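You operate a simulated robot arm through the tools that you are given. There is no shell and no other tool. Be economical: measure what you need, move in short steps, check, and stop when the job is done.

You are at the controls of a simulated robot arm. One attempt, no reset.

Task
Ease the long chain off to 4 on the round gauge, then screw down the yellow-topped brass cap.
Fine: green lever to FREE to turn the orange knob, back to HOLD after; the cap goes half a turn.

Only the result counts: the job must be done as asked and must still hold three seconds after the hand-in. Knocking over, shifting, dropping, spilling or breaking anything else fails it. A push-on lid holds only when it is set on centred and level and pressed home; a screw cap is set on level and turned clockwise until tight.

Robot
A 6-joint arm with a two-finger parallel gripper, fixed in place. Base frame: the origin is at the foot of the arm, x ahead of it, y to its left, z up. Readings come in m, rad, newtons and seconds.
With the tool pointing down near the work surface it reaches from about 0.36 to 0.82 m from the base axis. Its first joint turns from -2.897 to 2.897 rad. Payload 3.91 kg.
The tool frame sits at the grasp point between the pads (the TCP): z along the fingers, y along the line on which they close. The tips reach 0.03 m beyond it. Largest opening 0.11 m; finger width 0.02, thickness 0.01; the body of the gripper, 0.048 by 0.112 m, starts 0.055 m behind the TCP.
Orientation is told as [roll, pitch, yaw] about the base's x, y, z axes, in that order, counted from this pose: with the fingers straight down and closing along the base's y, the tool's x points along the base's -x, its y along +y and its z along -z.

Tools
- The arm moves only by the tool play_rows. Its argument "deltas" is a list of rows, each a list of 2 entries, a list of its own where there are three numbers: the shift along the base's x, y, z in m, then the turn, a rotation vector about the base's x, y, z in rad. In form: [[[tx, ty, tz], [rx, ry, rz]], ...]. A call has 1 to 8 rows; each row is the pose to reach, as a shift and turn from the pose commanded when the call began. "jaw" is the opening, from 0 (shut) to 1 (fully open), set as the call begins (left out, the last holds). A row lasts 0.2 s, in which the tool goes at most 0.05 m and 0.15 rad; a call with a longer step from one row to the next is refused whole, and so is a gripper value outside its range. A pose out of reach is approached as far as the arm can. The call stops where the force on the tool passes 40 N (or 10 N more than at its start, if that is more) or the arm is blocked; 0.2 s more then pass. The fingers move at their own pace (about 0.045 m/s each) and stop on an object; they squeeze with about 31 N. The grip force told is the motor's: it shows also when the fingers shut on nothing. Time passes only in rows, and 0.2 s behind the last, so rows that repeat a pose let the fingers close. It gives the time, the measured TCP pose, the force on the tool (base axes), the opening and the grip force at its end, in the units of the frame above (readings bear some noise), with the torque about the TCP (base axes, N m) and any sound that the robot's microphone picked up.
- Cameras (640 x 400 px; columns grow to the right, rows downward): "scene" is fixed at [0.051, -0.5017, 1.7108]; the picture's right is [0.96, -0.27, 0.00], its down [-0.12, -0.42, -0.90] and it looks along [0.24, 0.87, -0.43] (base axes); focal length 328 px, centre (320, 200). "wrist" rides on the gripper at [0.077, 0.007, -0.114] in the tool frame; the picture's right is [-0.09, 1.00, 0.00], its down [-0.80, -0.07, -0.59] and it looks along [-0.59, -0.05, 0.80] (tool axes); focal length 270 px, centre (320, 200). There is no depth. A picture from a camera that has moved, and an enlarged one, comes with that camera's place and axes in the base frame and with its lens.
- capture(camera): a new picture of that camera. The clock stands still meanwhile.
- move_column(by): slides the trunk up (or, below 0, down) by that many m; the arm rides with it, the base frame stays. It gives what a move gives, with no picture.
- close_up(camera, box): a new picture of the part [left, top, right, bottom] of that camera's present view, enlarged. The clock stands still meanwhile.
- sign_off(): hands the job in; it is judged then, once.

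Go step by step. Nothing tells you positions but the pictures and the camera data: compare them with the known pose of the tool, close in by small moves and look again before you grip or let go. The budget is 120 turns and 84 pictures, counting those below and the enlarged ones. Unless the task says otherwise, let go and move clear before handing in, and close with one line.

The tools are called after "Call:" by a JSON object that holds its "op" and its "data". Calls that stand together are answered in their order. play_rows: Moves the arm, as the interface text tells. Its arguments: {"type":"object","properties":{"deltas":{"type":"array"},"jaw":{"type":"number"}},"required":["deltas"]} The other tools are called the same way: move_column (by) slides the trunk up or down; capture (camera) takes a picture; close_up (camera, box) takes an enlarged picture of a part of a camera's view; sign_off () hands the job in.

At the start:

```text
t: 0.0
tool_pos: [0.2897, 0.1974, 1.4349]
tool_rot: [0.001, 0.001, 0.001]
ft_force: [-0.8, -0.2, -0.4]
wrist_torque: [-0.01, 0.02, -0.01]
opening: 0.1097
grip_force: 0.0
trunk travel left (down, up): [-0.55, 0.06]
```

scene: 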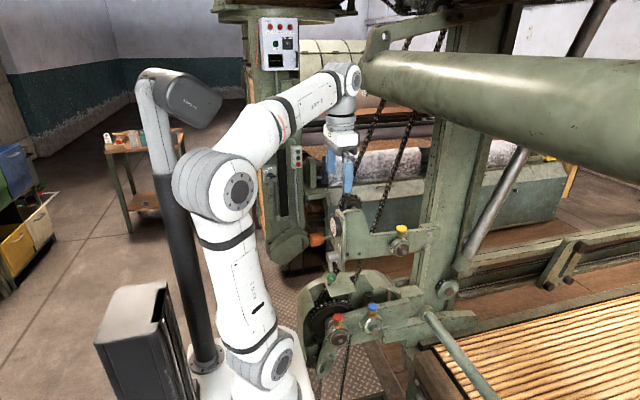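
wrist: 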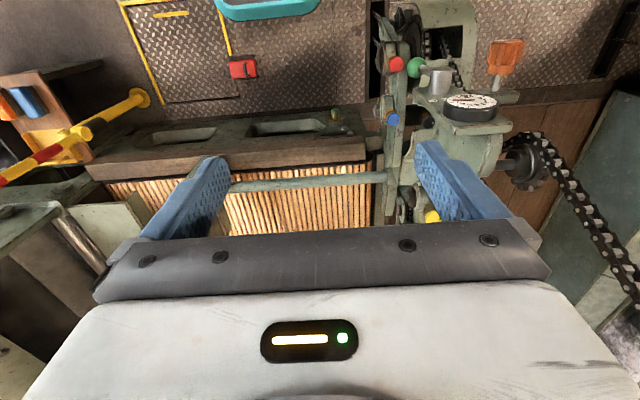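

I see an industrial loom with a chain, a gauge, an orange knob, and coloured-topped caps near the machine post. I'll look closer at both views first.

Call:
{"op": "close_up", "data": {"camera": "scene", "box": [280, 180, 480, 305]}}

Call:
{"op": "close_up", "data": {"camera": "scene", "box": [280, 260, 480, 385]}}

Call:
{"op": "close_up", "data": {"camera": "wrist", "box": [360, 0, 640, 175]}}

Call:
{"op": "close_up", "data": {"camera": "wrist", "box": [360, 80, 560, 230]}}

```text
3.20 times, centred on (380, 242) of scene
camera zoom: at [0.051, -0.5017, 1.7108], right [0.96, -0.27, 0.0], down [-0.12, -0.42, -0.9], along [0.24, 0.87, -0.43], focal length 1048 px, centre (128, 64)
```

zoom: 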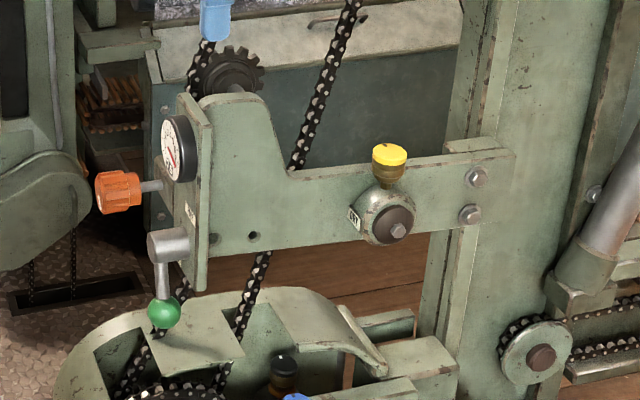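

```text
3.20 times, centred on (380, 322) of scene
camera zoom: at [0.051, -0.5017, 1.7108], right [0.96, -0.27, 0.0], down [-0.12, -0.42, -0.9], along [0.24, 0.87, -0.43], focal length 1048 px, centre (128, -192)
```

zoom: 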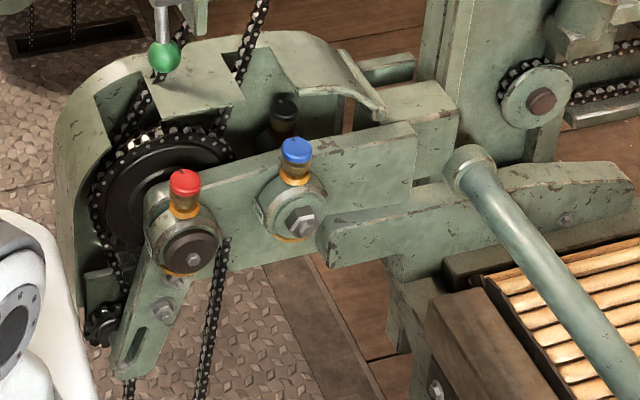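

```text
2.29 times, centred on (500, 88) of wrist
camera zoom: at [0.2137, 0.2048, 1.5499], right [0.09, 1.0, 0.0], down [0.8, -0.07, 0.59], along [0.59, -0.05, -0.8], focal length 618 px, centre (-91, 457)
```

zoom: 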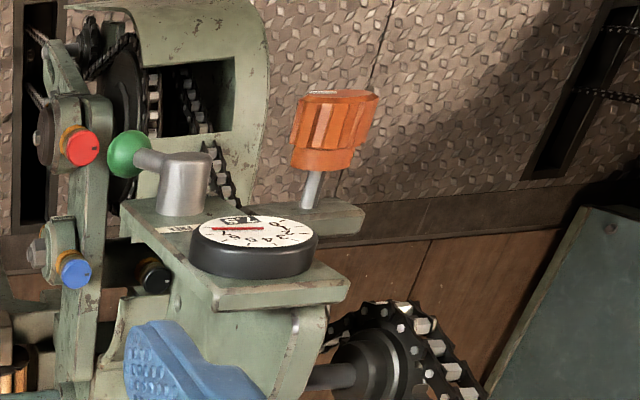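

```text
2.67 times, centred on (460, 155) of wrist
camera zoom: at [0.2137, 0.2048, 1.5499], right [0.09, 1.0, 0.0], down [0.8, -0.07, 0.59], along [0.59, -0.05, -0.8], focal length 721 px, centre (-53, 320)
```

zoom: 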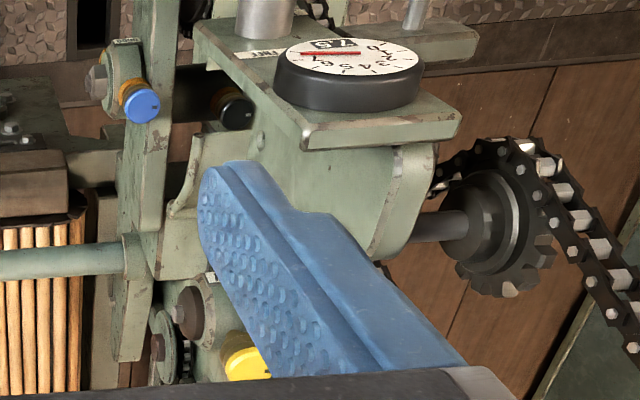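

The round gauge is at about (0.36, 0.43, 1.13), the orange knob near (0.315, 0.50, 1.05), the lever ball near (0.33, 0.38, 0.98) and the yellow cap near (0.62, 0.42, 1.09). I'll lower the trunk, with free air below the tool, and pitch the tool to look at the gauge square on.

Call:
{"op": "move_column", "data": {"by": -0.2}}

Call:
{"op": "play_rows", "data": {"deltas": [[[-0.01, 0.02, 0], [0, -0.14, 0]], [[-0.02, 0.04, 0], [0, -0.28, 0]], [[-0.03, 0.06, 0], [0, -0.42, 0]], [[-0.04, 0.08, 0], [0, -0.56, 0]], [[-0.05, 0.1, 0], [0, -0.7, 0]], [[-0.06, 0.12, 0], [0, -0.8, 0]]]}}

Call:
{"op": "capture", "data": {"camera": "wrist"}}

Call:
{"op": "capture", "data": {"camera": "scene"}}

```text
t: 2.2
tool_pos: [0.29, 0.1967, 1.2354]
tool_rot: [0.0, 0.0, 0.0]
ft_force: [-0.1, 0.5, -0.8]
wrist_torque: [0.01, 0.01, -0.02]
opening: 0.1101
grip_force: 0.1
trunk travel left (down, up): [-0.35, 0.26]
```

```text
t: 3.6
tool_pos: [0.2299, 0.3186, 1.2352]
tool_rot: [-0.001, -0.801, 0.001]
ft_force: [0.3, -0.1, 0.0]
wrist_torque: [0.02, -0.01, 0.03]
opening: 0.1103
grip_force: 0.1
trunk travel left (down, up): [-0.35, 0.26]
```

```text
77 pictures are left
camera wrist: at [0.0943, 0.3256, 1.2596], right [0.06, 1.0, 0.06], down [0.13, -0.07, 0.99], along [0.99, -0.05, -0.13], focal length 270 px, centre (320, 200)
```

wrist: 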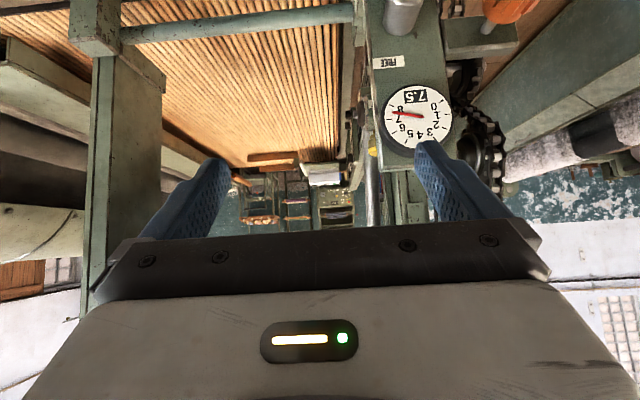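

```text
76 pictures are left
```

scene: 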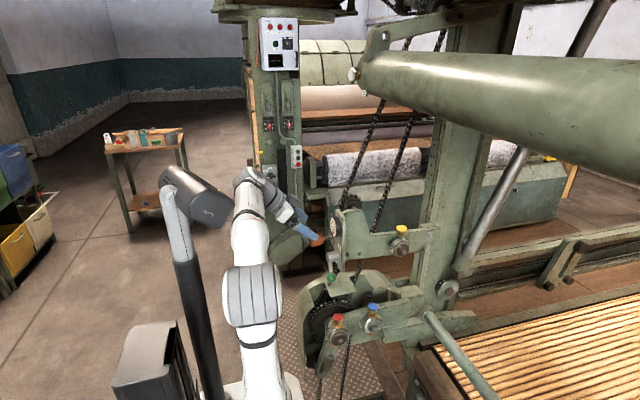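

The gauge reads 7.5. I'll shift left so that the gauge, knob and lever lie between the fingers, tilted slightly down.

Call:
{"op": "play_rows", "data": {"deltas": [[[-0.01, 0.04, 0], [0, 0.13, 0]], [[-0.02, 0.08, 0], [0, 0.26, 0]], [[-0.02, 0.12, -0.01], [0, 0.35, 0]]]}}

Call:
{"op": "capture", "data": {"camera": "wrist"}}

```text
t: 4.4
tool_pos: [0.2117, 0.4377, 1.227]
tool_rot: [0.0, -0.449, 0.0]
ft_force: [0.4, -0.7, -0.8]
wrist_torque: [0.01, 0.01, 0.01]
opening: 0.11
grip_force: 0.1
trunk travel left (down, up): [-0.35, 0.26]
```

```text
75 pictures are left
camera wrist: at [0.0926, 0.4453, 1.2976], right [0.08, 1.0, 0.04], down [0.46, -0.07, 0.88], along [0.88, -0.05, -0.47], focal length 270 px, centre (320, 200)
```

wrist: 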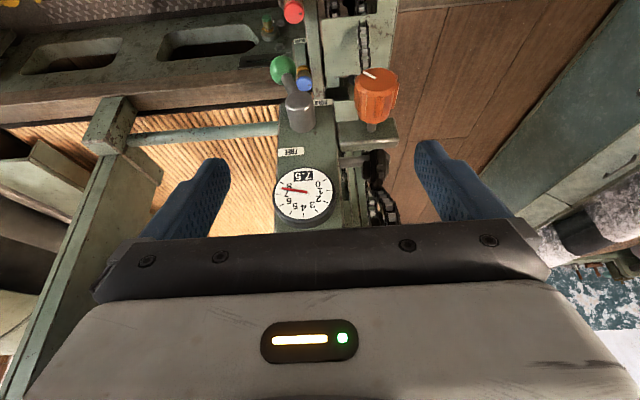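

Call:
{"op": "close_up", "data": {"camera": "wrist", "box": [250, 40, 410, 140]}}

Call:
{"op": "close_up", "data": {"camera": "wrist", "box": [250, 130, 410, 230]}}

Call:
{"op": "close_up", "data": {"camera": "scene", "box": [300, 200, 380, 300]}}

```text
4.00 times, centred on (330, 90) of wrist
camera zoom: at [0.0926, 0.4453, 1.2976], right [0.08, 1.0, 0.04], down [0.46, -0.07, 0.88], along [0.88, -0.05, -0.47], focal length 1081 px, centre (280, 640)
```

zoom: 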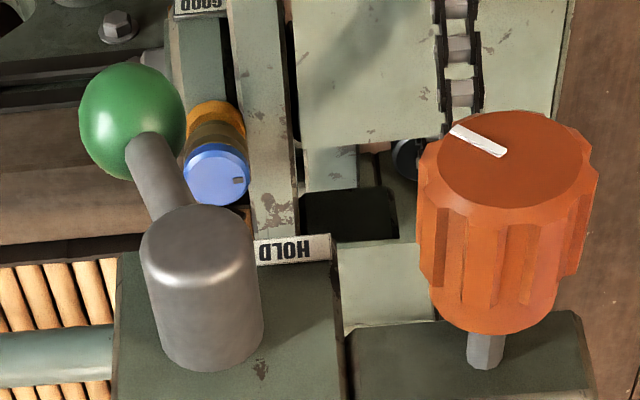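

```text
4.00 times, centred on (330, 180) of wrist
camera zoom: at [0.0926, 0.4453, 1.2976], right [0.08, 1.0, 0.04], down [0.46, -0.07, 0.88], along [0.88, -0.05, -0.47], focal length 1081 px, centre (280, 280)
```

zoom: 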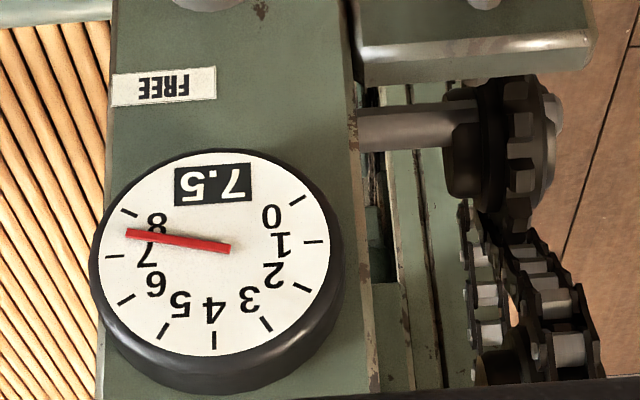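

```text
4.00 times, centred on (340, 250) of scene
camera zoom: at [0.051, -0.5017, 1.7108], right [0.96, -0.27, 0.0], down [-0.12, -0.42, -0.9], along [0.24, 0.87, -0.43], focal length 1310 px, centre (240, 0)
```

zoom: 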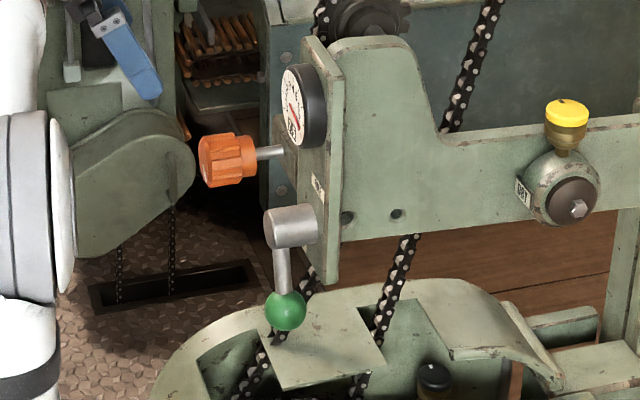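

The lever (ball at about (0.337, 0.387, 0.960), hub axis at y 0.412, z 1.031) hangs at HOLD, and FREE is up, by way of -y. Knob front face is at (0.297, 0.502, 1.048). I'll lower the trunk and bring the tool level, pointing along +x, in front of the ball.

Call:
{"op": "move_column", "data": {"by": -0.15}}

Call:
{"op": "play_rows", "data": {"deltas": [[[-0.01, 0, 0], [0, -0.14, 0]], [[-0.02, -0.01, 0], [0, -0.28, 0]], [[-0.02, -0.02, -0.01], [0, -0.42, 0]], [[-0.02, -0.03, -0.03], [0, -0.56, 0]], [[-0.02, -0.04, -0.05], [0, -0.7, 0]], [[-0.02, -0.05, -0.08], [0, -0.84, 0]], [[-0.02, -0.05, -0.1], [0, -0.98, 0]], [[-0.02, -0.05, -0.117], [0, -1.12, 0]]]}}

Call:
{"op": "capture", "data": {"camera": "wrist"}}

Call:
{"op": "capture", "data": {"camera": "scene"}}

```text
t: 6.1
tool_pos: [0.2105, 0.4381, 1.0768]
tool_rot: [0.001, -0.451, 0.0]
ft_force: [-0.2, -0.1, 0.1]
wrist_torque: [0.02, 0.04, -0.02]
opening: 0.1099
grip_force: 0.0
trunk travel left (down, up): [-0.2, 0.41]
```

```text
t: 7.9
tool_pos: [0.1923, 0.3874, 0.962]
tool_rot: [2.305, -1.57, -2.305]
ft_force: [0.4, 0.1, -0.4]
wrist_torque: [-0.04, 0.01, 0.06]
opening: 0.11
grip_force: 0.0
trunk travel left (down, up): [-0.2, 0.41]
```

```text
71 pictures are left
camera wrist: at [0.0777, 0.3946, 0.8848], right [0.0, 1.0, 0.09], down [-0.6, -0.07, 0.8], along [0.8, -0.05, 0.59], focal length 270 px, centre (320, 200)
```

wrist: 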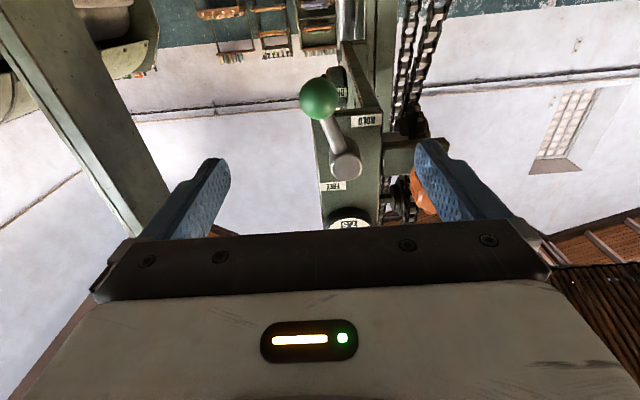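

```text
70 pictures are left
```

scene: 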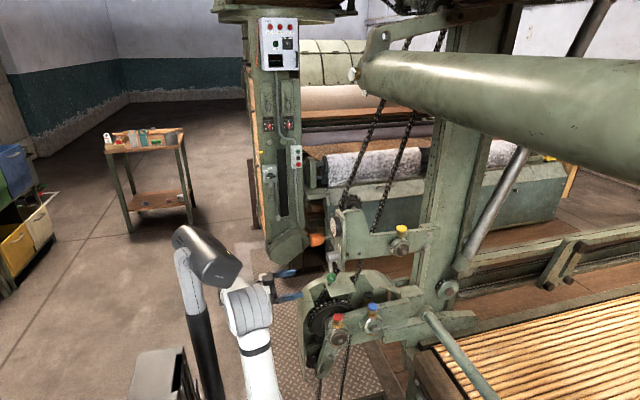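

The picture confirms the ball at (0.337, 0.388, 0.960). I'll align the roll with the lever and advance to straddle the ball.

Call:
{"op": "play_rows", "data": {"deltas": [[[0.02, 0, 0], [-0.12, 0, 0]], [[0.045, 0, -0.001], [-0.24, 0, 0]], [[0.07, 0, -0.002], [-0.34, 0, 0]], [[0.1, 0, -0.002], [-0.34, 0, 0]], [[0.126, 0, -0.002], [-0.34, 0, 0]]], "jaw": 0.6}}

Call:
{"op": "capture", "data": {"camera": "wrist"}}

Call:
{"op": "close_up", "data": {"camera": "scene", "box": [270, 200, 410, 300]}}

```text
t: 9.1
tool_pos: [0.3172, 0.3872, 0.9588]
tool_rot: [-1.57, -1.23, 1.569]
ft_force: [0.2, -0.1, 0.1]
wrist_torque: [-0.01, -0.01, 0.02]
opening: 0.066
grip_force: 0.1
trunk travel left (down, up): [-0.2, 0.41]
```

```text
69 pictures are left
camera wrist: at [0.2026, 0.3681, 0.8843], right [0.0, 0.97, -0.25], down [-0.59, 0.2, 0.78], along [0.8, 0.15, 0.57], focal length 270 px, centre (320, 200)
```

wrist: 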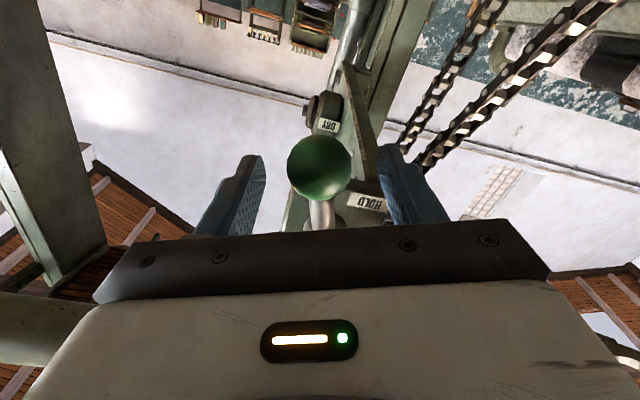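

```text
4.00 times, centred on (340, 250) of scene
camera zoom: at [0.051, -0.5017, 1.7108], right [0.96, -0.27, 0.0], down [-0.12, -0.42, -0.9], along [0.24, 0.87, -0.43], focal length 1310 px, centre (240, 0)
```

zoom: 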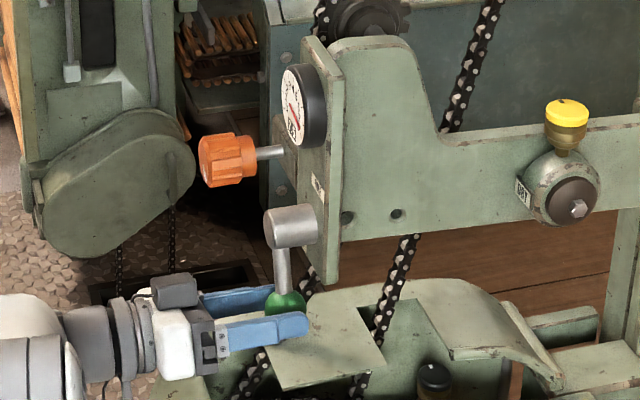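

The ball sits centred between the pads and the lever is in line. I'll close on it.

Call:
{"op": "play_rows", "data": {"deltas": [[[0, 0, 0], [0, 0, 0]], [[0, 0, 0], [0, 0, 0]], [[0, 0, 0], [0, 0, 0]], [[0, 0, 0], [0, 0, 0]]], "jaw": 0.2}}

```text
t: 10.1
tool_pos: [0.3161, 0.3865, 0.9586]
tool_rot: [-1.569, -1.231, 1.568]
ft_force: [0.6, -3.0, 0.1]
wrist_torque: [0.02, -0.04, -0.1]
opening: 0.0374
grip_force: 44.4
trunk travel left (down, up): [-0.2, 0.41]
```

The ball is gripped. I'll swing it along the arc about the hub, turning the tool with it.

Call:
{"op": "play_rows", "data": {"deltas": [[[0, -0.0105, 0.0046], [-0.15, 0, 0]], [[0, -0.0201, 0.0106], [-0.3, 0, 0]], [[0, -0.0288, 0.0181], [-0.45, 0, 0]], [[0, -0.0363, 0.0267], [-0.6, 0, 0]]]}}

Call:
{"op": "capture", "data": {"camera": "wrist"}}

```text
t: 11.1
tool_pos: [0.3164, 0.3504, 0.9838]
tool_rot: [-1.569, -0.627, 1.569]
ft_force: [-9.1, -10.7, -16.9]
wrist_torque: [-0.34, 0.41, -0.22]
opening: 0.0372
grip_force: 44.8
trunk travel left (down, up): [-0.2, 0.41]
```

```text
67 pictures are left
camera wrist: at [0.2023, 0.293, 0.9342], right [0.0, 0.65, -0.76], down [-0.59, 0.61, 0.53], along [0.81, 0.45, 0.39], focal length 270 px, centre (320, 200)
```

wrist: 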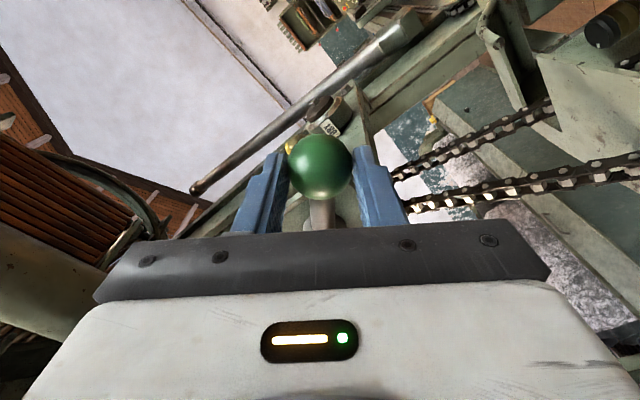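

The lever follows, with some outward pull, so the true radius is slightly larger. I'll go on along a slightly wider arc.

Call:
{"op": "play_rows", "data": {"deltas": [[[0, -0.0078, 0.0087], [-0.15, 0, 0]], [[0, -0.0125, 0.0195], [-0.3, 0, 0]], [[0, -0.0155, 0.0308], [-0.45, 0, 0]], [[0, -0.0168, 0.0424], [-0.6, 0, 0]]]}}

Call:
{"op": "close_up", "data": {"camera": "scene", "box": [270, 200, 410, 300]}}

```text
t: 12.1
tool_pos: [0.3178, 0.3358, 1.0283]
tool_rot: [-1.573, -0.028, 1.569]
ft_force: [-17.7, -1.2, -5.3]
wrist_torque: [-0.48, 0.25, 0.01]
opening: 0.0371
grip_force: 44.9
trunk travel left (down, up): [-0.2, 0.41]
```

```text
4.00 times, centred on (340, 250) of scene
camera zoom: at [0.051, -0.5017, 1.7108], right [0.96, -0.27, 0.0], down [-0.12, -0.42, -0.9], along [0.24, 0.87, -0.43], focal length 1310 px, centre (240, 0)
```

zoom: 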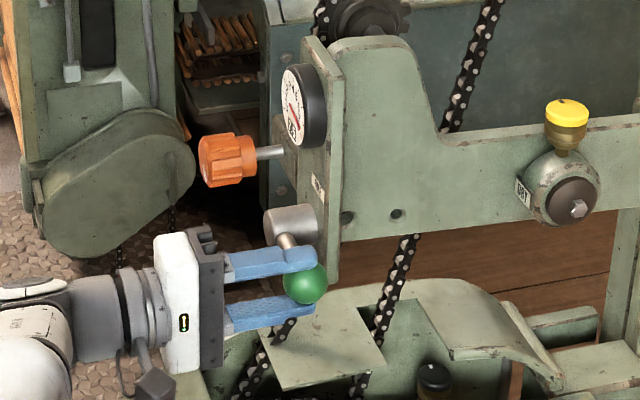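

Lever is now horizontal with no stop reached yet. I'll continue upwards toward FREE.

Call:
{"op": "play_rows", "data": {"deltas": [[[0, 0.0004, 0.0117], [-0.15, 0, 0]], [[0, 0.0026, 0.0232], [-0.3, 0, 0]], [[0, 0.0065, 0.0343], [-0.45, 0, 0]], [[0, 0.012, 0.0447], [-0.6, 0, 0]]]}}

Call:
{"op": "close_up", "data": {"camera": "scene", "box": [270, 200, 410, 300]}}

```text
t: 12.6
tool_pos: [0.3189, 0.3376, 1.034]
tool_rot: [-1.559, 0.16, 1.574]
ft_force: [-6.3, 4.9, -14.0]
wrist_torque: [0.23, 0.21, 0.04]
opening: 0.0373
grip_force: 45.2
trunk travel left (down, up): [-0.2, 0.41]
stopped in row 2: the force on the tool passed its limit at 49 N (the readings are from after the stop); the commanded pose is now the measured one
```

```text
4.00 times, centred on (340, 250) of scene
camera zoom: at [0.051, -0.5017, 1.7108], right [0.96, -0.27, 0.0], down [-0.12, -0.42, -0.9], along [0.24, 0.87, -0.43], focal length 1310 px, centre (240, 0)
```

zoom: 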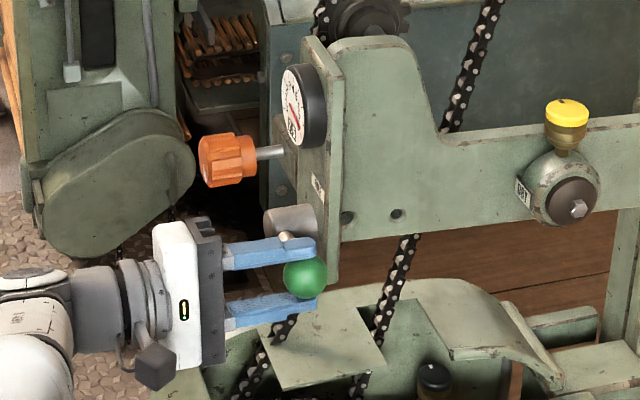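

The lever hit an end stop just past horizontal, which should be FREE. I'll let go, back off and check.

Call:
{"op": "play_rows", "data": {"deltas": [[[0, 0, 0], [0, 0, 0]], [[0, 0, 0], [0, 0, 0]]], "jaw": 0.65}}

Call:
{"op": "play_rows", "data": {"deltas": [[[-0.04, 0, 0], [0, 0, 0]], [[-0.08, 0, 0], [0, 0, 0]], [[-0.12, 0, 0], [0, 0, 0]]]}}

Call:
{"op": "capture", "data": {"camera": "wrist"}}

Call:
{"op": "close_up", "data": {"camera": "scene", "box": [270, 200, 410, 300]}}

```text
t: 13.2
tool_pos: [0.3181, 0.3347, 1.0374]
tool_rot: [-1.561, 0.156, 1.572]
ft_force: [0.1, 0.1, 0.0]
wrist_torque: [0.04, -0.03, 0.01]
opening: 0.0716
grip_force: 0.1
trunk travel left (down, up): [-0.2, 0.41]
```

```text
t: 14.0
tool_pos: [0.1949, 0.333, 1.037]
tool_rot: [-1.561, 0.156, 1.573]
ft_force: [-0.3, -0.5, 0.1]
wrist_torque: [-0.02, 0.04, -0.01]
opening: 0.0713
grip_force: 0.0
trunk travel left (down, up): [-0.2, 0.41]
```

```text
64 pictures are left
camera wrist: at [0.0808, 0.2564, 1.0425], right [-0.01, -0.07, -1.0], down [-0.59, 0.8, -0.05], along [0.8, 0.59, -0.05], focal length 270 px, centre (320, 200)
```

wrist: 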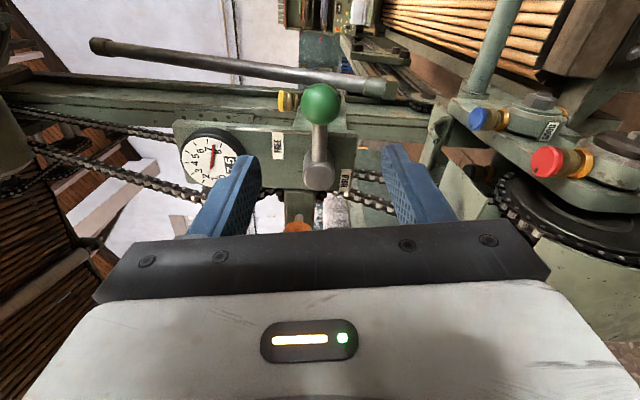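

```text
4.00 times, centred on (340, 250) of scene
camera zoom: at [0.051, -0.5017, 1.7108], right [0.96, -0.27, 0.0], down [-0.12, -0.42, -0.9], along [0.24, 0.87, -0.43], focal length 1310 px, centre (240, 0)
```

zoom: 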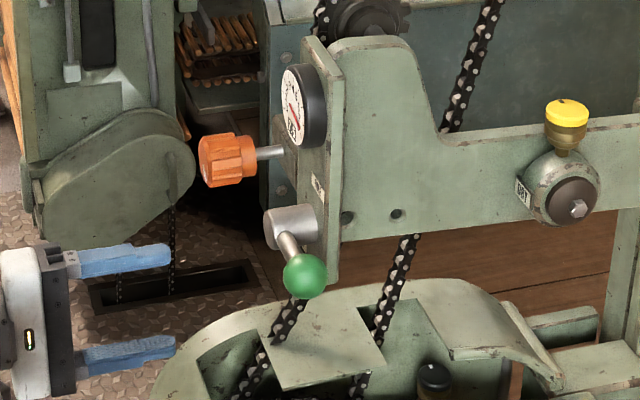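

The lever is horizontal, and I take this to be FREE. Next is the knob: I move in front of it, roll back to neutral and beyond so I can turn it anticlockwise, then verify centring.

Call:
{"op": "play_rows", "data": {"deltas": [[[0, 0.02, 0], [0.15, 0, 0]], [[0, 0.04, 0.002], [0.3, 0, 0]], [[0, 0.06, 0.004], [0.45, 0, 0]], [[0, 0.08, 0.006], [0.6, 0, 0]], [[0, 0.1, 0.008], [0.75, 0, 0]], [[0, 0.12, 0.01], [0.9, 0, 0]], [[0, 0.14, 0.011], [1.05, 0, 0]], [[0, 0.167, 0.011], [1.2, 0, 0]]]}}

Call:
{"op": "play_rows", "data": {"deltas": [[[0, 0, 0], [0.15, 0, 0]], [[0, 0, 0], [0.3, 0, 0]], [[0, 0, 0], [0.45, 0, 0]], [[0, 0, 0], [0.6, 0, 0]], [[0, 0, 0], [0.75, 0, 0]], [[0, 0, 0], [0.9, 0, 0]]]}}

Call:
{"op": "capture", "data": {"camera": "wrist"}}

```text
t: 15.8
tool_pos: [0.1995, 0.5029, 1.0465]
tool_rot: [-1.565, -1.045, 1.572]
ft_force: [0.0, -0.2, -0.4]
wrist_torque: [0.01, 0.0, 0.01]
opening: 0.0714
grip_force: 0.0
trunk travel left (down, up): [-0.2, 0.41]
```

```text
t: 17.2
tool_pos: [0.2004, 0.5026, 1.0478]
tool_rot: [1.584, -1.194, -1.575]
ft_force: [-0.8, 0.4, 0.0]
wrist_torque: [-0.01, 0.0, 0.02]
opening: 0.0716
grip_force: 0.1
trunk travel left (down, up): [-0.2, 0.41]
```

```text
62 pictures are left
camera wrist: at [0.0851, 0.5362, 0.9783], right [-0.01, 0.89, 0.45], down [-0.6, -0.36, 0.72], along [0.8, -0.26, 0.54], focal length 270 px, centre (320, 200)
```

wrist: 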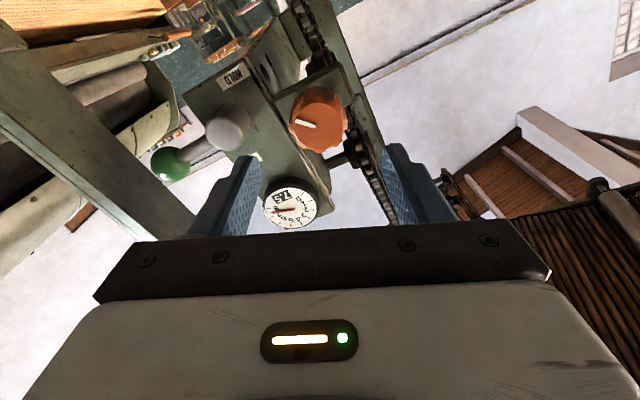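

The knob is centred on the tool axis at (y 0.503, z 1.048). I advance and grip it.

Call:
{"op": "play_rows", "data": {"deltas": [[[0.04, 0, 0], [0, 0, 0]], [[0.08, 0, 0], [0, 0, 0]], [[0.108, 0, 0], [0, 0, 0]]]}}

Call:
{"op": "play_rows", "data": {"deltas": [[[0, 0, 0], [0, 0, 0]], [[0, 0, 0], [0, 0, 0]], [[0, 0, 0], [0, 0, 0]], [[0, 0, 0], [0, 0, 0]]], "jaw": 0.2}}

Call:
{"op": "capture", "data": {"camera": "wrist"}}

```text
t: 18.0
tool_pos: [0.3038, 0.5032, 1.0496]
tool_rot: [1.586, -1.199, -1.576]
ft_force: [-0.2, 0.0, -0.3]
wrist_torque: [-0.01, -0.03, -0.01]
opening: 0.0715
grip_force: 0.0
trunk travel left (down, up): [-0.2, 0.41]
```

```text
t: 19.0
tool_pos: [0.3042, 0.5006, 1.0487]
tool_rot: [1.579, -1.198, -1.572]
ft_force: [-6.4, -30.8, -23.0]
wrist_torque: [0.16, -0.36, -1.67]
opening: 0.0479
grip_force: 44.4
trunk travel left (down, up): [-0.2, 0.41]
```

```text
61 pictures are left
camera wrist: at [0.1904, 0.5351, 0.9795], right [-0.01, 0.9, 0.44], down [-0.59, -0.36, 0.72], along [0.8, -0.26, 0.53], focal length 270 px, centre (320, 200)
```

wrist: 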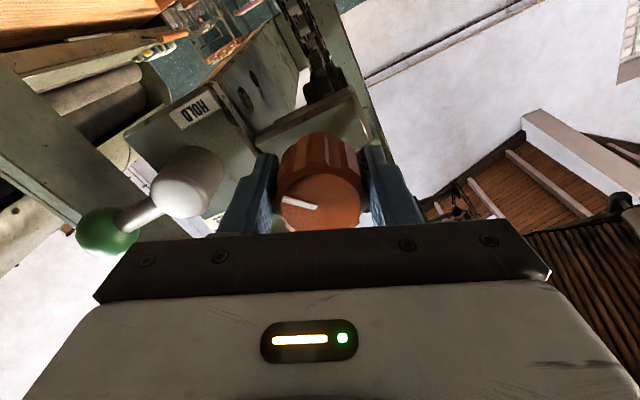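

The gripper is pulled sideways, so the knob axis lies a few mm toward -y. I'll recentre and watch the force.

Call:
{"op": "play_rows", "data": {"deltas": [[[0, -0.002, -0.001], [0, 0, 0]], [[0, -0.002, -0.001], [0, 0, 0]]]}}

```text
t: 19.6
tool_pos: [0.3047, 0.5032, 1.0482]
tool_rot: [1.584, -1.196, -1.572]
ft_force: [-2.2, -12.8, -7.0]
wrist_torque: [0.06, 1.45, -1.05]
opening: 0.048
grip_force: 45.2
trunk travel left (down, up): [-0.2, 0.41]
```

Better. One more mm, then a small anticlockwise test turn.

Call:
{"op": "play_rows", "data": {"deltas": [[[0, -0.001, -0.0005], [0, 0, 0]], [[0, -0.001, -0.0005], [-0.15, 0, 0]], [[0, -0.001, -0.0005], [-0.3, 0, 0]], [[0, -0.001, -0.0005], [-0.45, 0, 0]], [[0, -0.001, -0.0005], [-0.6, 0, 0]]]}}

Call:
{"op": "capture", "data": {"camera": "wrist"}}

Call:
{"op": "close_up", "data": {"camera": "scene", "box": [310, 200, 390, 250]}}

```text
t: 20.8
tool_pos: [0.3038, 0.4989, 1.0482]
tool_rot: [-1.588, -1.342, 1.595]
ft_force: [0.8, 5.8, 22.1]
wrist_torque: [0.02, -0.55, -0.36]
opening: 0.0478
grip_force: 45.2
trunk travel left (down, up): [-0.2, 0.41]
```

```text
60 pictures are left
camera wrist: at [0.1907, 0.4877, 0.9719], right [-0.01, 0.99, -0.14], down [-0.6, 0.1, 0.79], along [0.8, 0.09, 0.59], focal length 270 px, centre (320, 200)
```

wrist: 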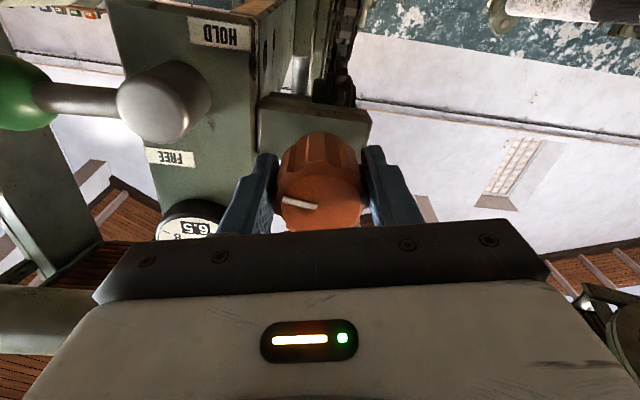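

```text
8.00 times, centred on (350, 225) of scene
camera zoom: at [0.051, -0.5017, 1.7108], right [0.96, -0.27, 0.0], down [-0.12, -0.42, -0.9], along [0.24, 0.87, -0.43], focal length 2621 px, centre (80, 0)
```

zoom: 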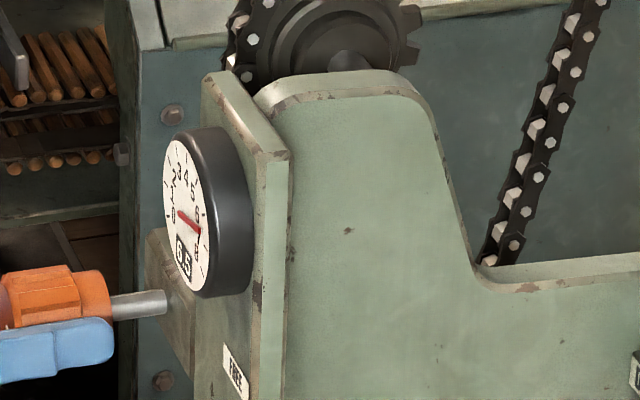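

Anticlockwise eases it: the gauge reads 6.5 after 0.6 rad, so FREE is confirmed. About 1.5 rad more is needed; I'll take 1.2 first, with a slight z correction.

Call:
{"op": "play_rows", "data": {"deltas": [[[0, 0, 0.001], [-0.15, 0, 0]], [[0, 0, 0.001], [-0.3, 0, 0]], [[0, 0, 0.001], [-0.45, 0, 0]], [[0, 0, 0.001], [-0.6, 0, 0]]]}}

Call:
{"op": "capture", "data": {"camera": "wrist"}}

```text
t: 21.8
tool_pos: [0.3039, 0.4974, 1.0481]
tool_rot: [-1.564, -0.744, 1.576]
ft_force: [-6.0, -3.2, 20.5]
wrist_torque: [0.02, -0.89, 0.02]
opening: 0.048
grip_force: 44.8
trunk travel left (down, up): [-0.2, 0.41]
```

```text
58 pictures are left
camera wrist: at [0.1905, 0.4451, 0.993], right [-0.01, 0.74, -0.67], down [-0.6, 0.54, 0.6], along [0.8, 0.41, 0.44], focal length 270 px, centre (320, 200)
```

wrist: 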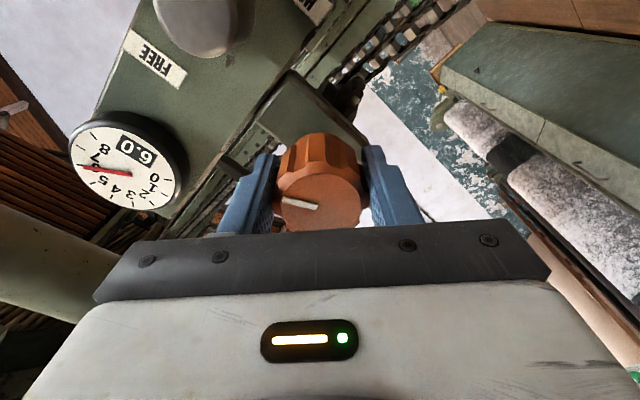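

Gauge now 6.0, with no slip at the knob mark. I'll go on with another 0.6 rad and then pause for the gauge to settle.

Call:
{"op": "play_rows", "data": {"deltas": [[[0, 0.001, 0.001], [-0.15, 0, 0]], [[0, 0.001, 0.001], [-0.3, 0, 0]], [[0, 0.001, 0.001], [-0.45, 0, 0]], [[0, 0.001, 0.001], [-0.6, 0, 0]], [[0, 0.001, 0.001], [-0.6, 0, 0]]]}}

Call:
{"op": "capture", "data": {"camera": "wrist"}}

```text
t: 23.0
tool_pos: [0.3037, 0.4979, 1.0516]
tool_rot: [-1.563, -0.147, 1.57]
ft_force: [-7.4, -15.3, 24.4]
wrist_torque: [0.09, -0.38, -0.76]
opening: 0.0479
grip_force: 45.2
trunk travel left (down, up): [-0.2, 0.41]
```

```text
57 pictures are left
camera wrist: at [0.1904, 0.4221, 1.0339], right [-0.01, 0.23, -0.97], down [-0.59, 0.78, 0.19], along [0.8, 0.58, 0.13], focal length 270 px, centre (320, 200)
```

wrist: 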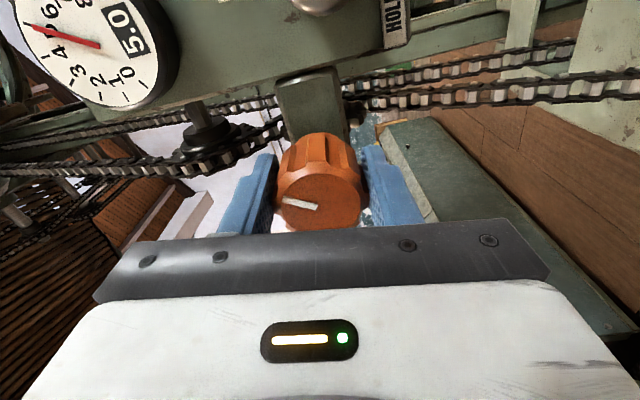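

Gauge 5.0 after 1.8 rad, about 0.72 rad per unit. I'll turn 0.6 more with a small z correction and then read the pointer closely.

Call:
{"op": "play_rows", "data": {"deltas": [[[0, -0.001, 0.002], [-0.15, 0, 0]], [[0, -0.001, 0.002], [-0.3, 0, 0]], [[0, -0.001, 0.002], [-0.45, 0, 0]], [[0, -0.001, 0.002], [-0.6, 0, 0]], [[0, -0.001, 0.002], [-0.6, 0, 0]]]}}

Call:
{"op": "capture", "data": {"camera": "wrist"}}

Call:
{"op": "close_up", "data": {"camera": "scene", "box": [322, 212, 346, 242]}}

```text
t: 24.2
tool_pos: [0.3035, 0.4979, 1.0526]
tool_rot: [-1.562, 0.453, 1.573]
ft_force: [-10.7, -4.0, 28.0]
wrist_torque: [0.03, -0.17, 1.23]
opening: 0.0477
grip_force: 44.7
trunk travel left (down, up): [-0.2, 0.41]
```

```text
56 pictures are left
camera wrist: at [0.1905, 0.4256, 1.0811], right [-0.01, -0.36, -0.93], down [-0.6, 0.75, -0.28], along [0.8, 0.55, -0.22], focal length 270 px, centre (320, 200)
```

wrist: 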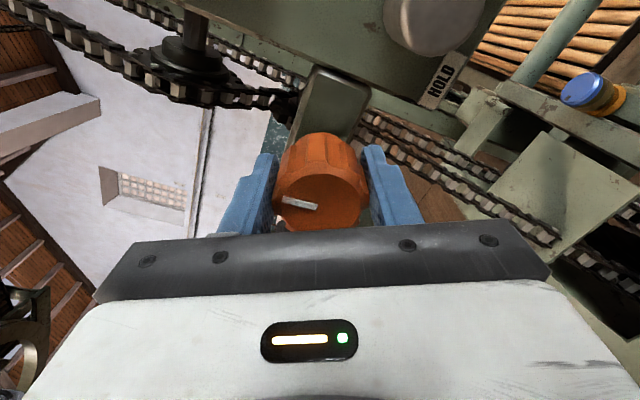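

```text
13.33 times, centred on (334, 227) of scene
camera zoom: at [0.051, -0.5017, 1.7108], right [0.96, -0.27, 0.0], down [-0.12, -0.42, -0.9], along [0.24, 0.87, -0.43], focal length 4368 px, centre (133, -160)
```

zoom: 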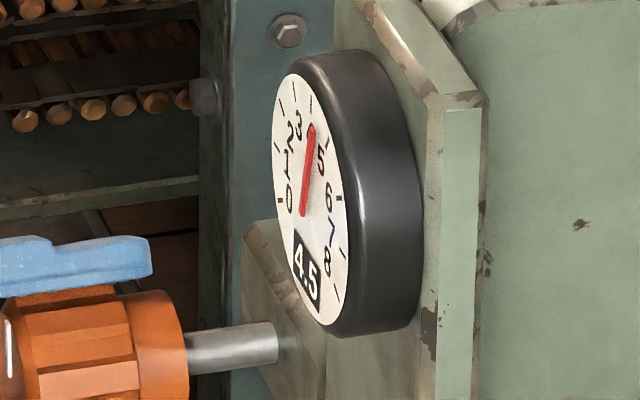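

Display shows 4.5 and the pointer is near 4. I'll add 0.2 rad, then let go, back off and read the dial face-on.

Call:
{"op": "play_rows", "data": {"deltas": [[[0, 0, 0.002], [-0.1, 0, 0]], [[0, 0, 0.002], [-0.2, 0, 0]], [[0, 0, 0.002], [-0.2, 0, 0]]]}}

Call:
{"op": "close_up", "data": {"camera": "scene", "box": [322, 212, 346, 242]}}

```text
t: 25.0
tool_pos: [0.3044, 0.4978, 1.0524]
tool_rot: [-1.562, 0.657, 1.573]
ft_force: [-12.0, -2.5, 18.2]
wrist_torque: [0.03, -0.75, 1.23]
opening: 0.048
grip_force: 44.9
trunk travel left (down, up): [-0.2, 0.41]
```

```text
13.33 times, centred on (334, 227) of scene
camera zoom: at [0.051, -0.5017, 1.7108], right [0.96, -0.27, 0.0], down [-0.12, -0.42, -0.9], along [0.24, 0.87, -0.43], focal length 4368 px, centre (133, -160)
```

zoom: 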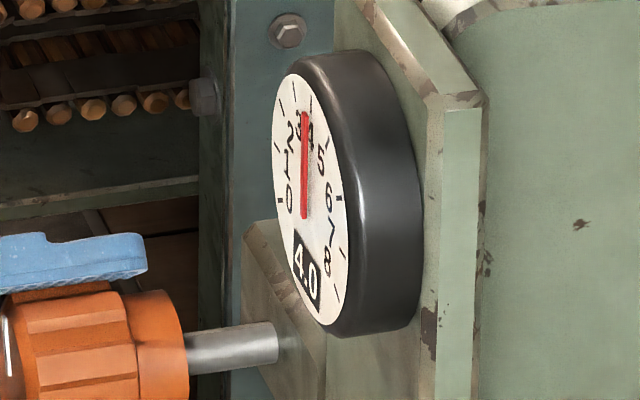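

Display reads 4.0. I'll release, back off and check the dial square on.

Call:
{"op": "play_rows", "data": {"deltas": [[[0, 0, 0], [0, 0, 0]], [[0, 0, 0], [0, 0, 0]]], "jaw": 0.65}}

Call:
{"op": "play_rows", "data": {"deltas": [[[-0.04, 0, 0], [0, 0, 0]], [[-0.08, 0, 0], [0, 0, 0]], [[-0.12, -0.02, 0], [0.1, 0, 0]], [[-0.12, -0.04, 0], [0.25, 0, 0]], [[-0.12, -0.06, 0], [0.4, 0, 0]], [[-0.12, -0.07, 0], [0.55, 0, 0]]]}}

Call:
{"op": "capture", "data": {"camera": "wrist"}}

```text
t: 25.6
tool_pos: [0.3063, 0.4997, 1.0506]
tool_rot: [-1.557, 0.658, 1.572]
ft_force: [-0.6, 0.6, -0.3]
wrist_torque: [0.0, 0.01, 0.04]
opening: 0.0713
grip_force: 0.0
trunk travel left (down, up): [-0.2, 0.41]
```

```text
t: 27.0
tool_pos: [0.1893, 0.4277, 1.0527]
tool_rot: [-1.56, 0.102, 1.572]
ft_force: [-0.5, -0.8, 1.1]
wrist_torque: [0.03, 0.03, -0.01]
opening: 0.0716
grip_force: 0.1
trunk travel left (down, up): [-0.2, 0.41]
```

```text
53 pictures are left
camera wrist: at [0.0746, 0.3521, 1.0556], right [-0.01, -0.02, -1.0], down [-0.59, 0.8, -0.01], along [0.8, 0.59, -0.02], focal length 270 px, centre (320, 200)
```

wrist: 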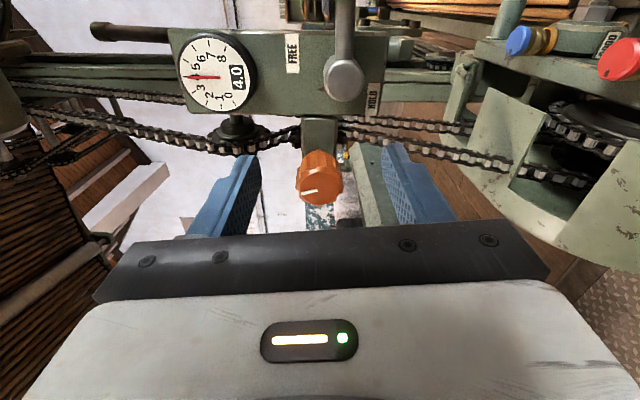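

Call:
{"op": "close_up", "data": {"camera": "wrist", "box": [160, 20, 272, 120]}}

```text
4.00 times, centred on (216, 70) of wrist
camera zoom: at [0.0746, 0.3521, 1.0556], right [-0.01, -0.02, -1.0], down [-0.59, 0.8, -0.01], along [0.8, 0.59, -0.02], focal length 1081 px, centre (736, 720)
```

zoom: 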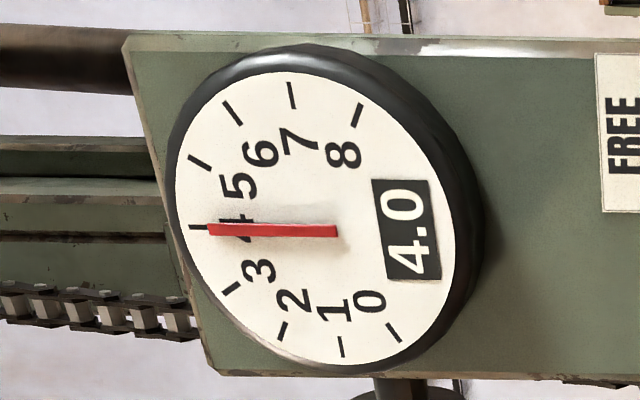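

The pointer sits right on 4 and the window shows 4.0. Now I bring the lever back: move in front of the ball at (0.337, 0.335, 1.033), advance and grip.

Call:
{"op": "play_rows", "data": {"deltas": [[[0, -0.04, -0.01], [0.1, 0, 0]], [[0, -0.08, -0.0195], [0.1, 0, 0]], [[0, -0.093, -0.0195], [0.1, 0, 0]], [[0.04, -0.093, -0.0195], [0.1, 0, 0]], [[0.08, -0.093, -0.0195], [0.1, 0, 0]], [[0.13, -0.093, -0.0195], [0.1, 0, 0]]]}}

Call:
{"op": "capture", "data": {"camera": "wrist"}}

```text
t: 28.4
tool_pos: [0.3154, 0.3353, 1.0318]
tool_rot: [-1.563, 0.008, 1.572]
ft_force: [-0.9, -0.3, 0.3]
wrist_torque: [0.0, -0.01, -0.02]
opening: 0.0716
grip_force: 0.0
trunk travel left (down, up): [-0.2, 0.41]
```

```text
51 pictures are left
camera wrist: at [0.2019, 0.2582, 1.0276], right [-0.01, 0.08, -1.0], down [-0.6, 0.8, 0.07], along [0.8, 0.59, 0.04], focal length 270 px, centre (320, 200)
```

wrist: 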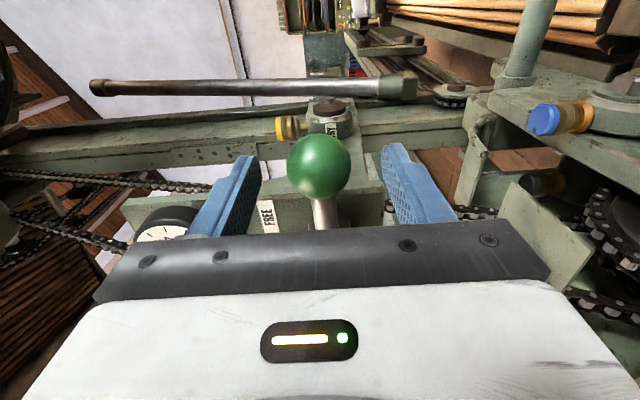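

Ball centred. I'll close and swing it back down.

Call:
{"op": "play_rows", "data": {"deltas": [[[0, 0, 0], [0, 0, 0]], [[0, 0, 0], [0, 0, 0]], [[0, 0, 0], [0, 0, 0]], [[0, 0, 0], [0, 0, 0]]], "jaw": 0.2}}

Call:
{"op": "play_rows", "data": {"deltas": [[[0, 0.0002, -0.0114], [0.15, 0, 0]], [[0, 0.0021, -0.0229], [0.3, 0, 0]], [[0, 0.0061, -0.0339], [0.45, 0, 0]], [[0, 0.0117, -0.0441], [0.6, 0, 0]]]}}

```text
t: 29.4
tool_pos: [0.3149, 0.3356, 1.032]
tool_rot: [-1.562, 0.007, 1.572]
ft_force: [2.9, 0.7, 3.0]
wrist_torque: [0.2, -0.1, 0.0]
opening: 0.0374
grip_force: 45.2
trunk travel left (down, up): [-0.2, 0.41]
```

```text
t: 30.4
tool_pos: [0.3157, 0.3472, 0.9879]
tool_rot: [-1.564, -0.598, 1.573]
ft_force: [1.0, 4.1, 9.0]
wrist_torque: [0.35, -0.66, 0.22]
opening: 0.0375
grip_force: 45.4
trunk travel left (down, up): [-0.2, 0.41]
```

The lever follows smoothly. I'll continue to the HOLD stop, pressing slightly past the original angle.

Call:
{"op": "play_rows", "data": {"deltas": [[[0, 0.0071, -0.0092], [0.15, 0, 0]], [[0, 0.0157, -0.0171], [0.3, 0, 0]], [[0, 0.0254, -0.0235], [0.45, 0, 0]], [[0, 0.0358, -0.0285], [0.6, 0, 0]], [[0, 0.0415, -0.0306], [0.68, 0, 0]], [[0, 0.0466, -0.0321], [0.75, 0, 0]], [[0, 0.0485, -0.0325], [0.77, 0, 0]]]}}

Call:
{"op": "close_up", "data": {"camera": "scene", "box": [270, 200, 410, 300]}}

```text
t: 31.9
tool_pos: [0.316, 0.3871, 0.9588]
tool_rot: [-1.577, -1.348, 1.571]
ft_force: [-8.4, -21.2, 8.4]
wrist_torque: [-0.06, -0.31, -1.12]
opening: 0.0373
grip_force: 44.9
trunk travel left (down, up): [-0.2, 0.41]
stopped in row 7: the force on the tool passed its limit at 43 N (the readings are from after the stop); the commanded pose is now the measured one
```

```text
4.00 times, centred on (340, 250) of scene
camera zoom: at [0.051, -0.5017, 1.7108], right [0.96, -0.27, 0.0], down [-0.12, -0.42, -0.9], along [0.24, 0.87, -0.43], focal length 1310 px, centre (240, 0)
```

zoom: 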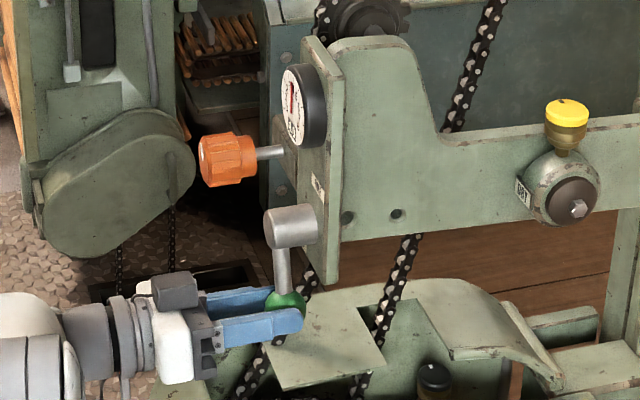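

The lever is firmly against its HOLD stop where it started. I'll release and back away, then check lever and gauge.

Call:
{"op": "play_rows", "data": {"deltas": [[[0, 0, 0], [0, 0, 0]], [[0, 0, 0], [0, 0, 0]], [[0, 0, 0], [0, 0, 0]]], "jaw": 0.75}}

Call:
{"op": "play_rows", "data": {"deltas": [[[-0.04, 0, 0], [0, 0, 0]], [[-0.08, 0, 0], [0, 0, 0]], [[-0.12, 0, 0], [0, 0, 0]], [[-0.15, 0, 0], [0, 0, 0]]]}}

Call:
{"op": "capture", "data": {"camera": "wrist"}}

Call:
{"op": "close_up", "data": {"camera": "scene", "box": [310, 200, 420, 290]}}

```text
t: 32.7
tool_pos: [0.318, 0.3917, 0.9573]
tool_rot: [-1.564, -1.344, 1.563]
ft_force: [-0.8, 0.6, -0.1]
wrist_torque: [0.01, -0.04, 0.0]
opening: 0.0826
grip_force: 0.2
trunk travel left (down, up): [-0.2, 0.41]
```

```text
t: 33.7
tool_pos: [0.1642, 0.3917, 0.9581]
tool_rot: [-1.564, -1.344, 1.562]
ft_force: [0.2, -0.1, 0.4]
wrist_torque: [0.0, 0.04, 0.01]
opening: 0.0826
grip_force: 0.0
trunk travel left (down, up): [-0.2, 0.41]
```

```text
49 pictures are left
camera wrist: at [0.0504, 0.3812, 0.8822], right [0.0, 0.99, -0.14], down [-0.59, 0.11, 0.8], along [0.81, 0.08, 0.59], focal length 270 px, centre (320, 200)
```

wrist: 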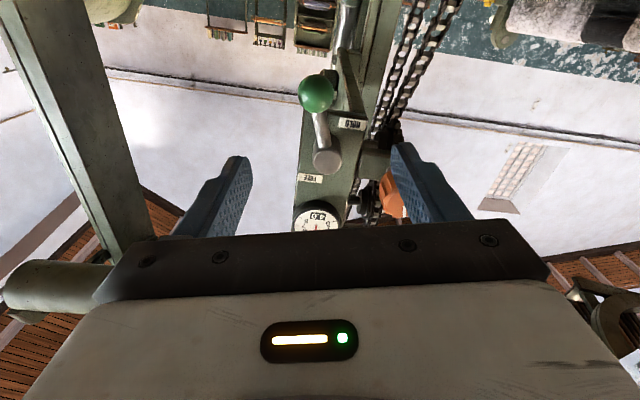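

```text
4.44 times, centred on (365, 245) of scene
camera zoom: at [0.051, -0.5017, 1.7108], right [0.96, -0.27, 0.0], down [-0.12, -0.42, -0.9], along [0.24, 0.87, -0.43], focal length 1456 px, centre (120, 0)
```

zoom: 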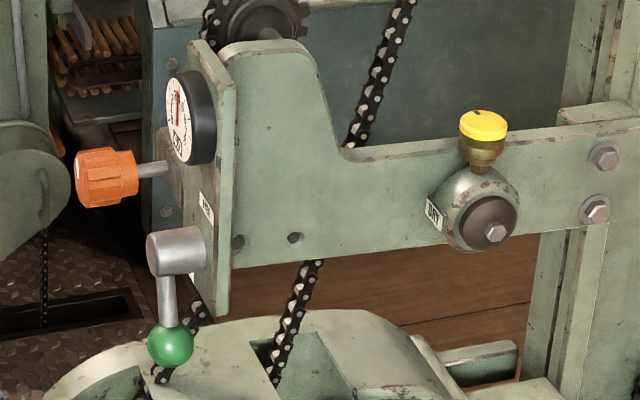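

Lever hangs at HOLD and the gauge shows 4.0. Next is the yellow cap at about (0.616, 0.418, 1.09): I raise the hand clear and bring the tool back to pointing down.

Call:
{"op": "play_rows", "data": {"deltas": [[[0, -0.03, 0.03], [0.1, 0, 0]], [[0, -0.06, 0.06], [0.2, 0, 0]], [[0, -0.09, 0.1], [0.226, 0, 0]]]}}

Call:
{"op": "play_rows", "data": {"deltas": [[[0, -0.01, 0.03], [0, 0.15, 0]], [[0.01, -0.02, 0.06], [0, 0.3, 0]], [[0.02, -0.03, 0.09], [0, 0.45, 0]], [[0.04, -0.03, 0.12], [0, 0.6, 0]], [[0.06, -0.03, 0.15], [0, 0.75, 0]], [[0.08, -0.03, 0.18], [0, 0.9, 0]], [[0.1, -0.03, 0.21], [0, 1.05, 0]], [[0.12, -0.03, 0.23], [0, 1.2, 0]]]}}

Call:
{"op": "play_rows", "data": {"deltas": [[[0.04, 0.01, 0], [0, 0.13, 0]], [[0.08, 0.02, 0], [0, 0.26, 0]], [[0.12, 0.04, 0], [0, 0.37, 0]]]}}

Call:
{"op": "capture", "data": {"camera": "wrist"}}

Call:
{"op": "capture", "data": {"camera": "scene"}}

```text
t: 34.5
tool_pos: [0.17, 0.2998, 1.0575]
tool_rot: [0.021, -1.571, -0.022]
ft_force: [-0.4, 0.8, 0.4]
wrist_torque: [0.02, -0.03, -0.08]
opening: 0.0825
grip_force: 0.0
trunk travel left (down, up): [-0.2, 0.41]
```

```text
t: 36.3
tool_pos: [0.2937, 0.2631, 1.2418]
tool_rot: [0.004, -0.372, 0.003]
ft_force: [-0.5, 0.2, -0.2]
wrist_torque: [0.0, 0.01, -0.03]
opening: 0.0827
grip_force: 0.0
out of reach, approached as far as the arm can: row 8
trunk travel left (down, up): [-0.2, 0.41]
```

```text
t: 37.1
tool_pos: [0.3858, 0.2792, 1.1547]
tool_rot: [0.006, -0.02, 0.0]
ft_force: [-0.4, -0.9, 0.7]
wrist_torque: [-0.02, -0.05, 0.0]
opening: 0.0823
grip_force: 0.2
out of reach, approached as far as the arm can: row 1, 2, 3
trunk travel left (down, up): [-0.2, 0.41]
```

```text
47 pictures are left
camera wrist: at [0.3067, 0.2855, 1.2678], right [0.09, 1.0, 0.01], down [0.79, -0.07, 0.61], along [0.61, -0.05, -0.79], focal length 270 px, centre (320, 200)
```

wrist: 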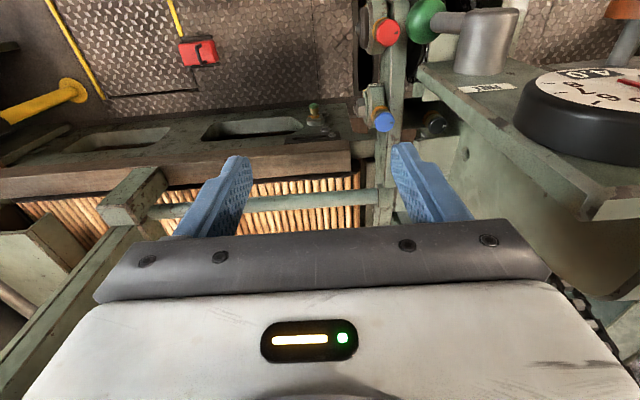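

```text
46 pictures are left
```

scene: 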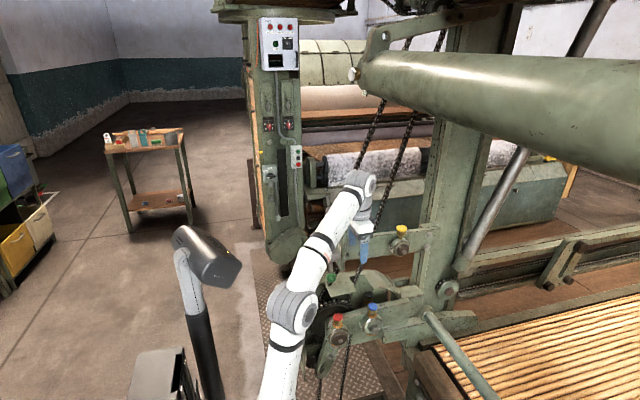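

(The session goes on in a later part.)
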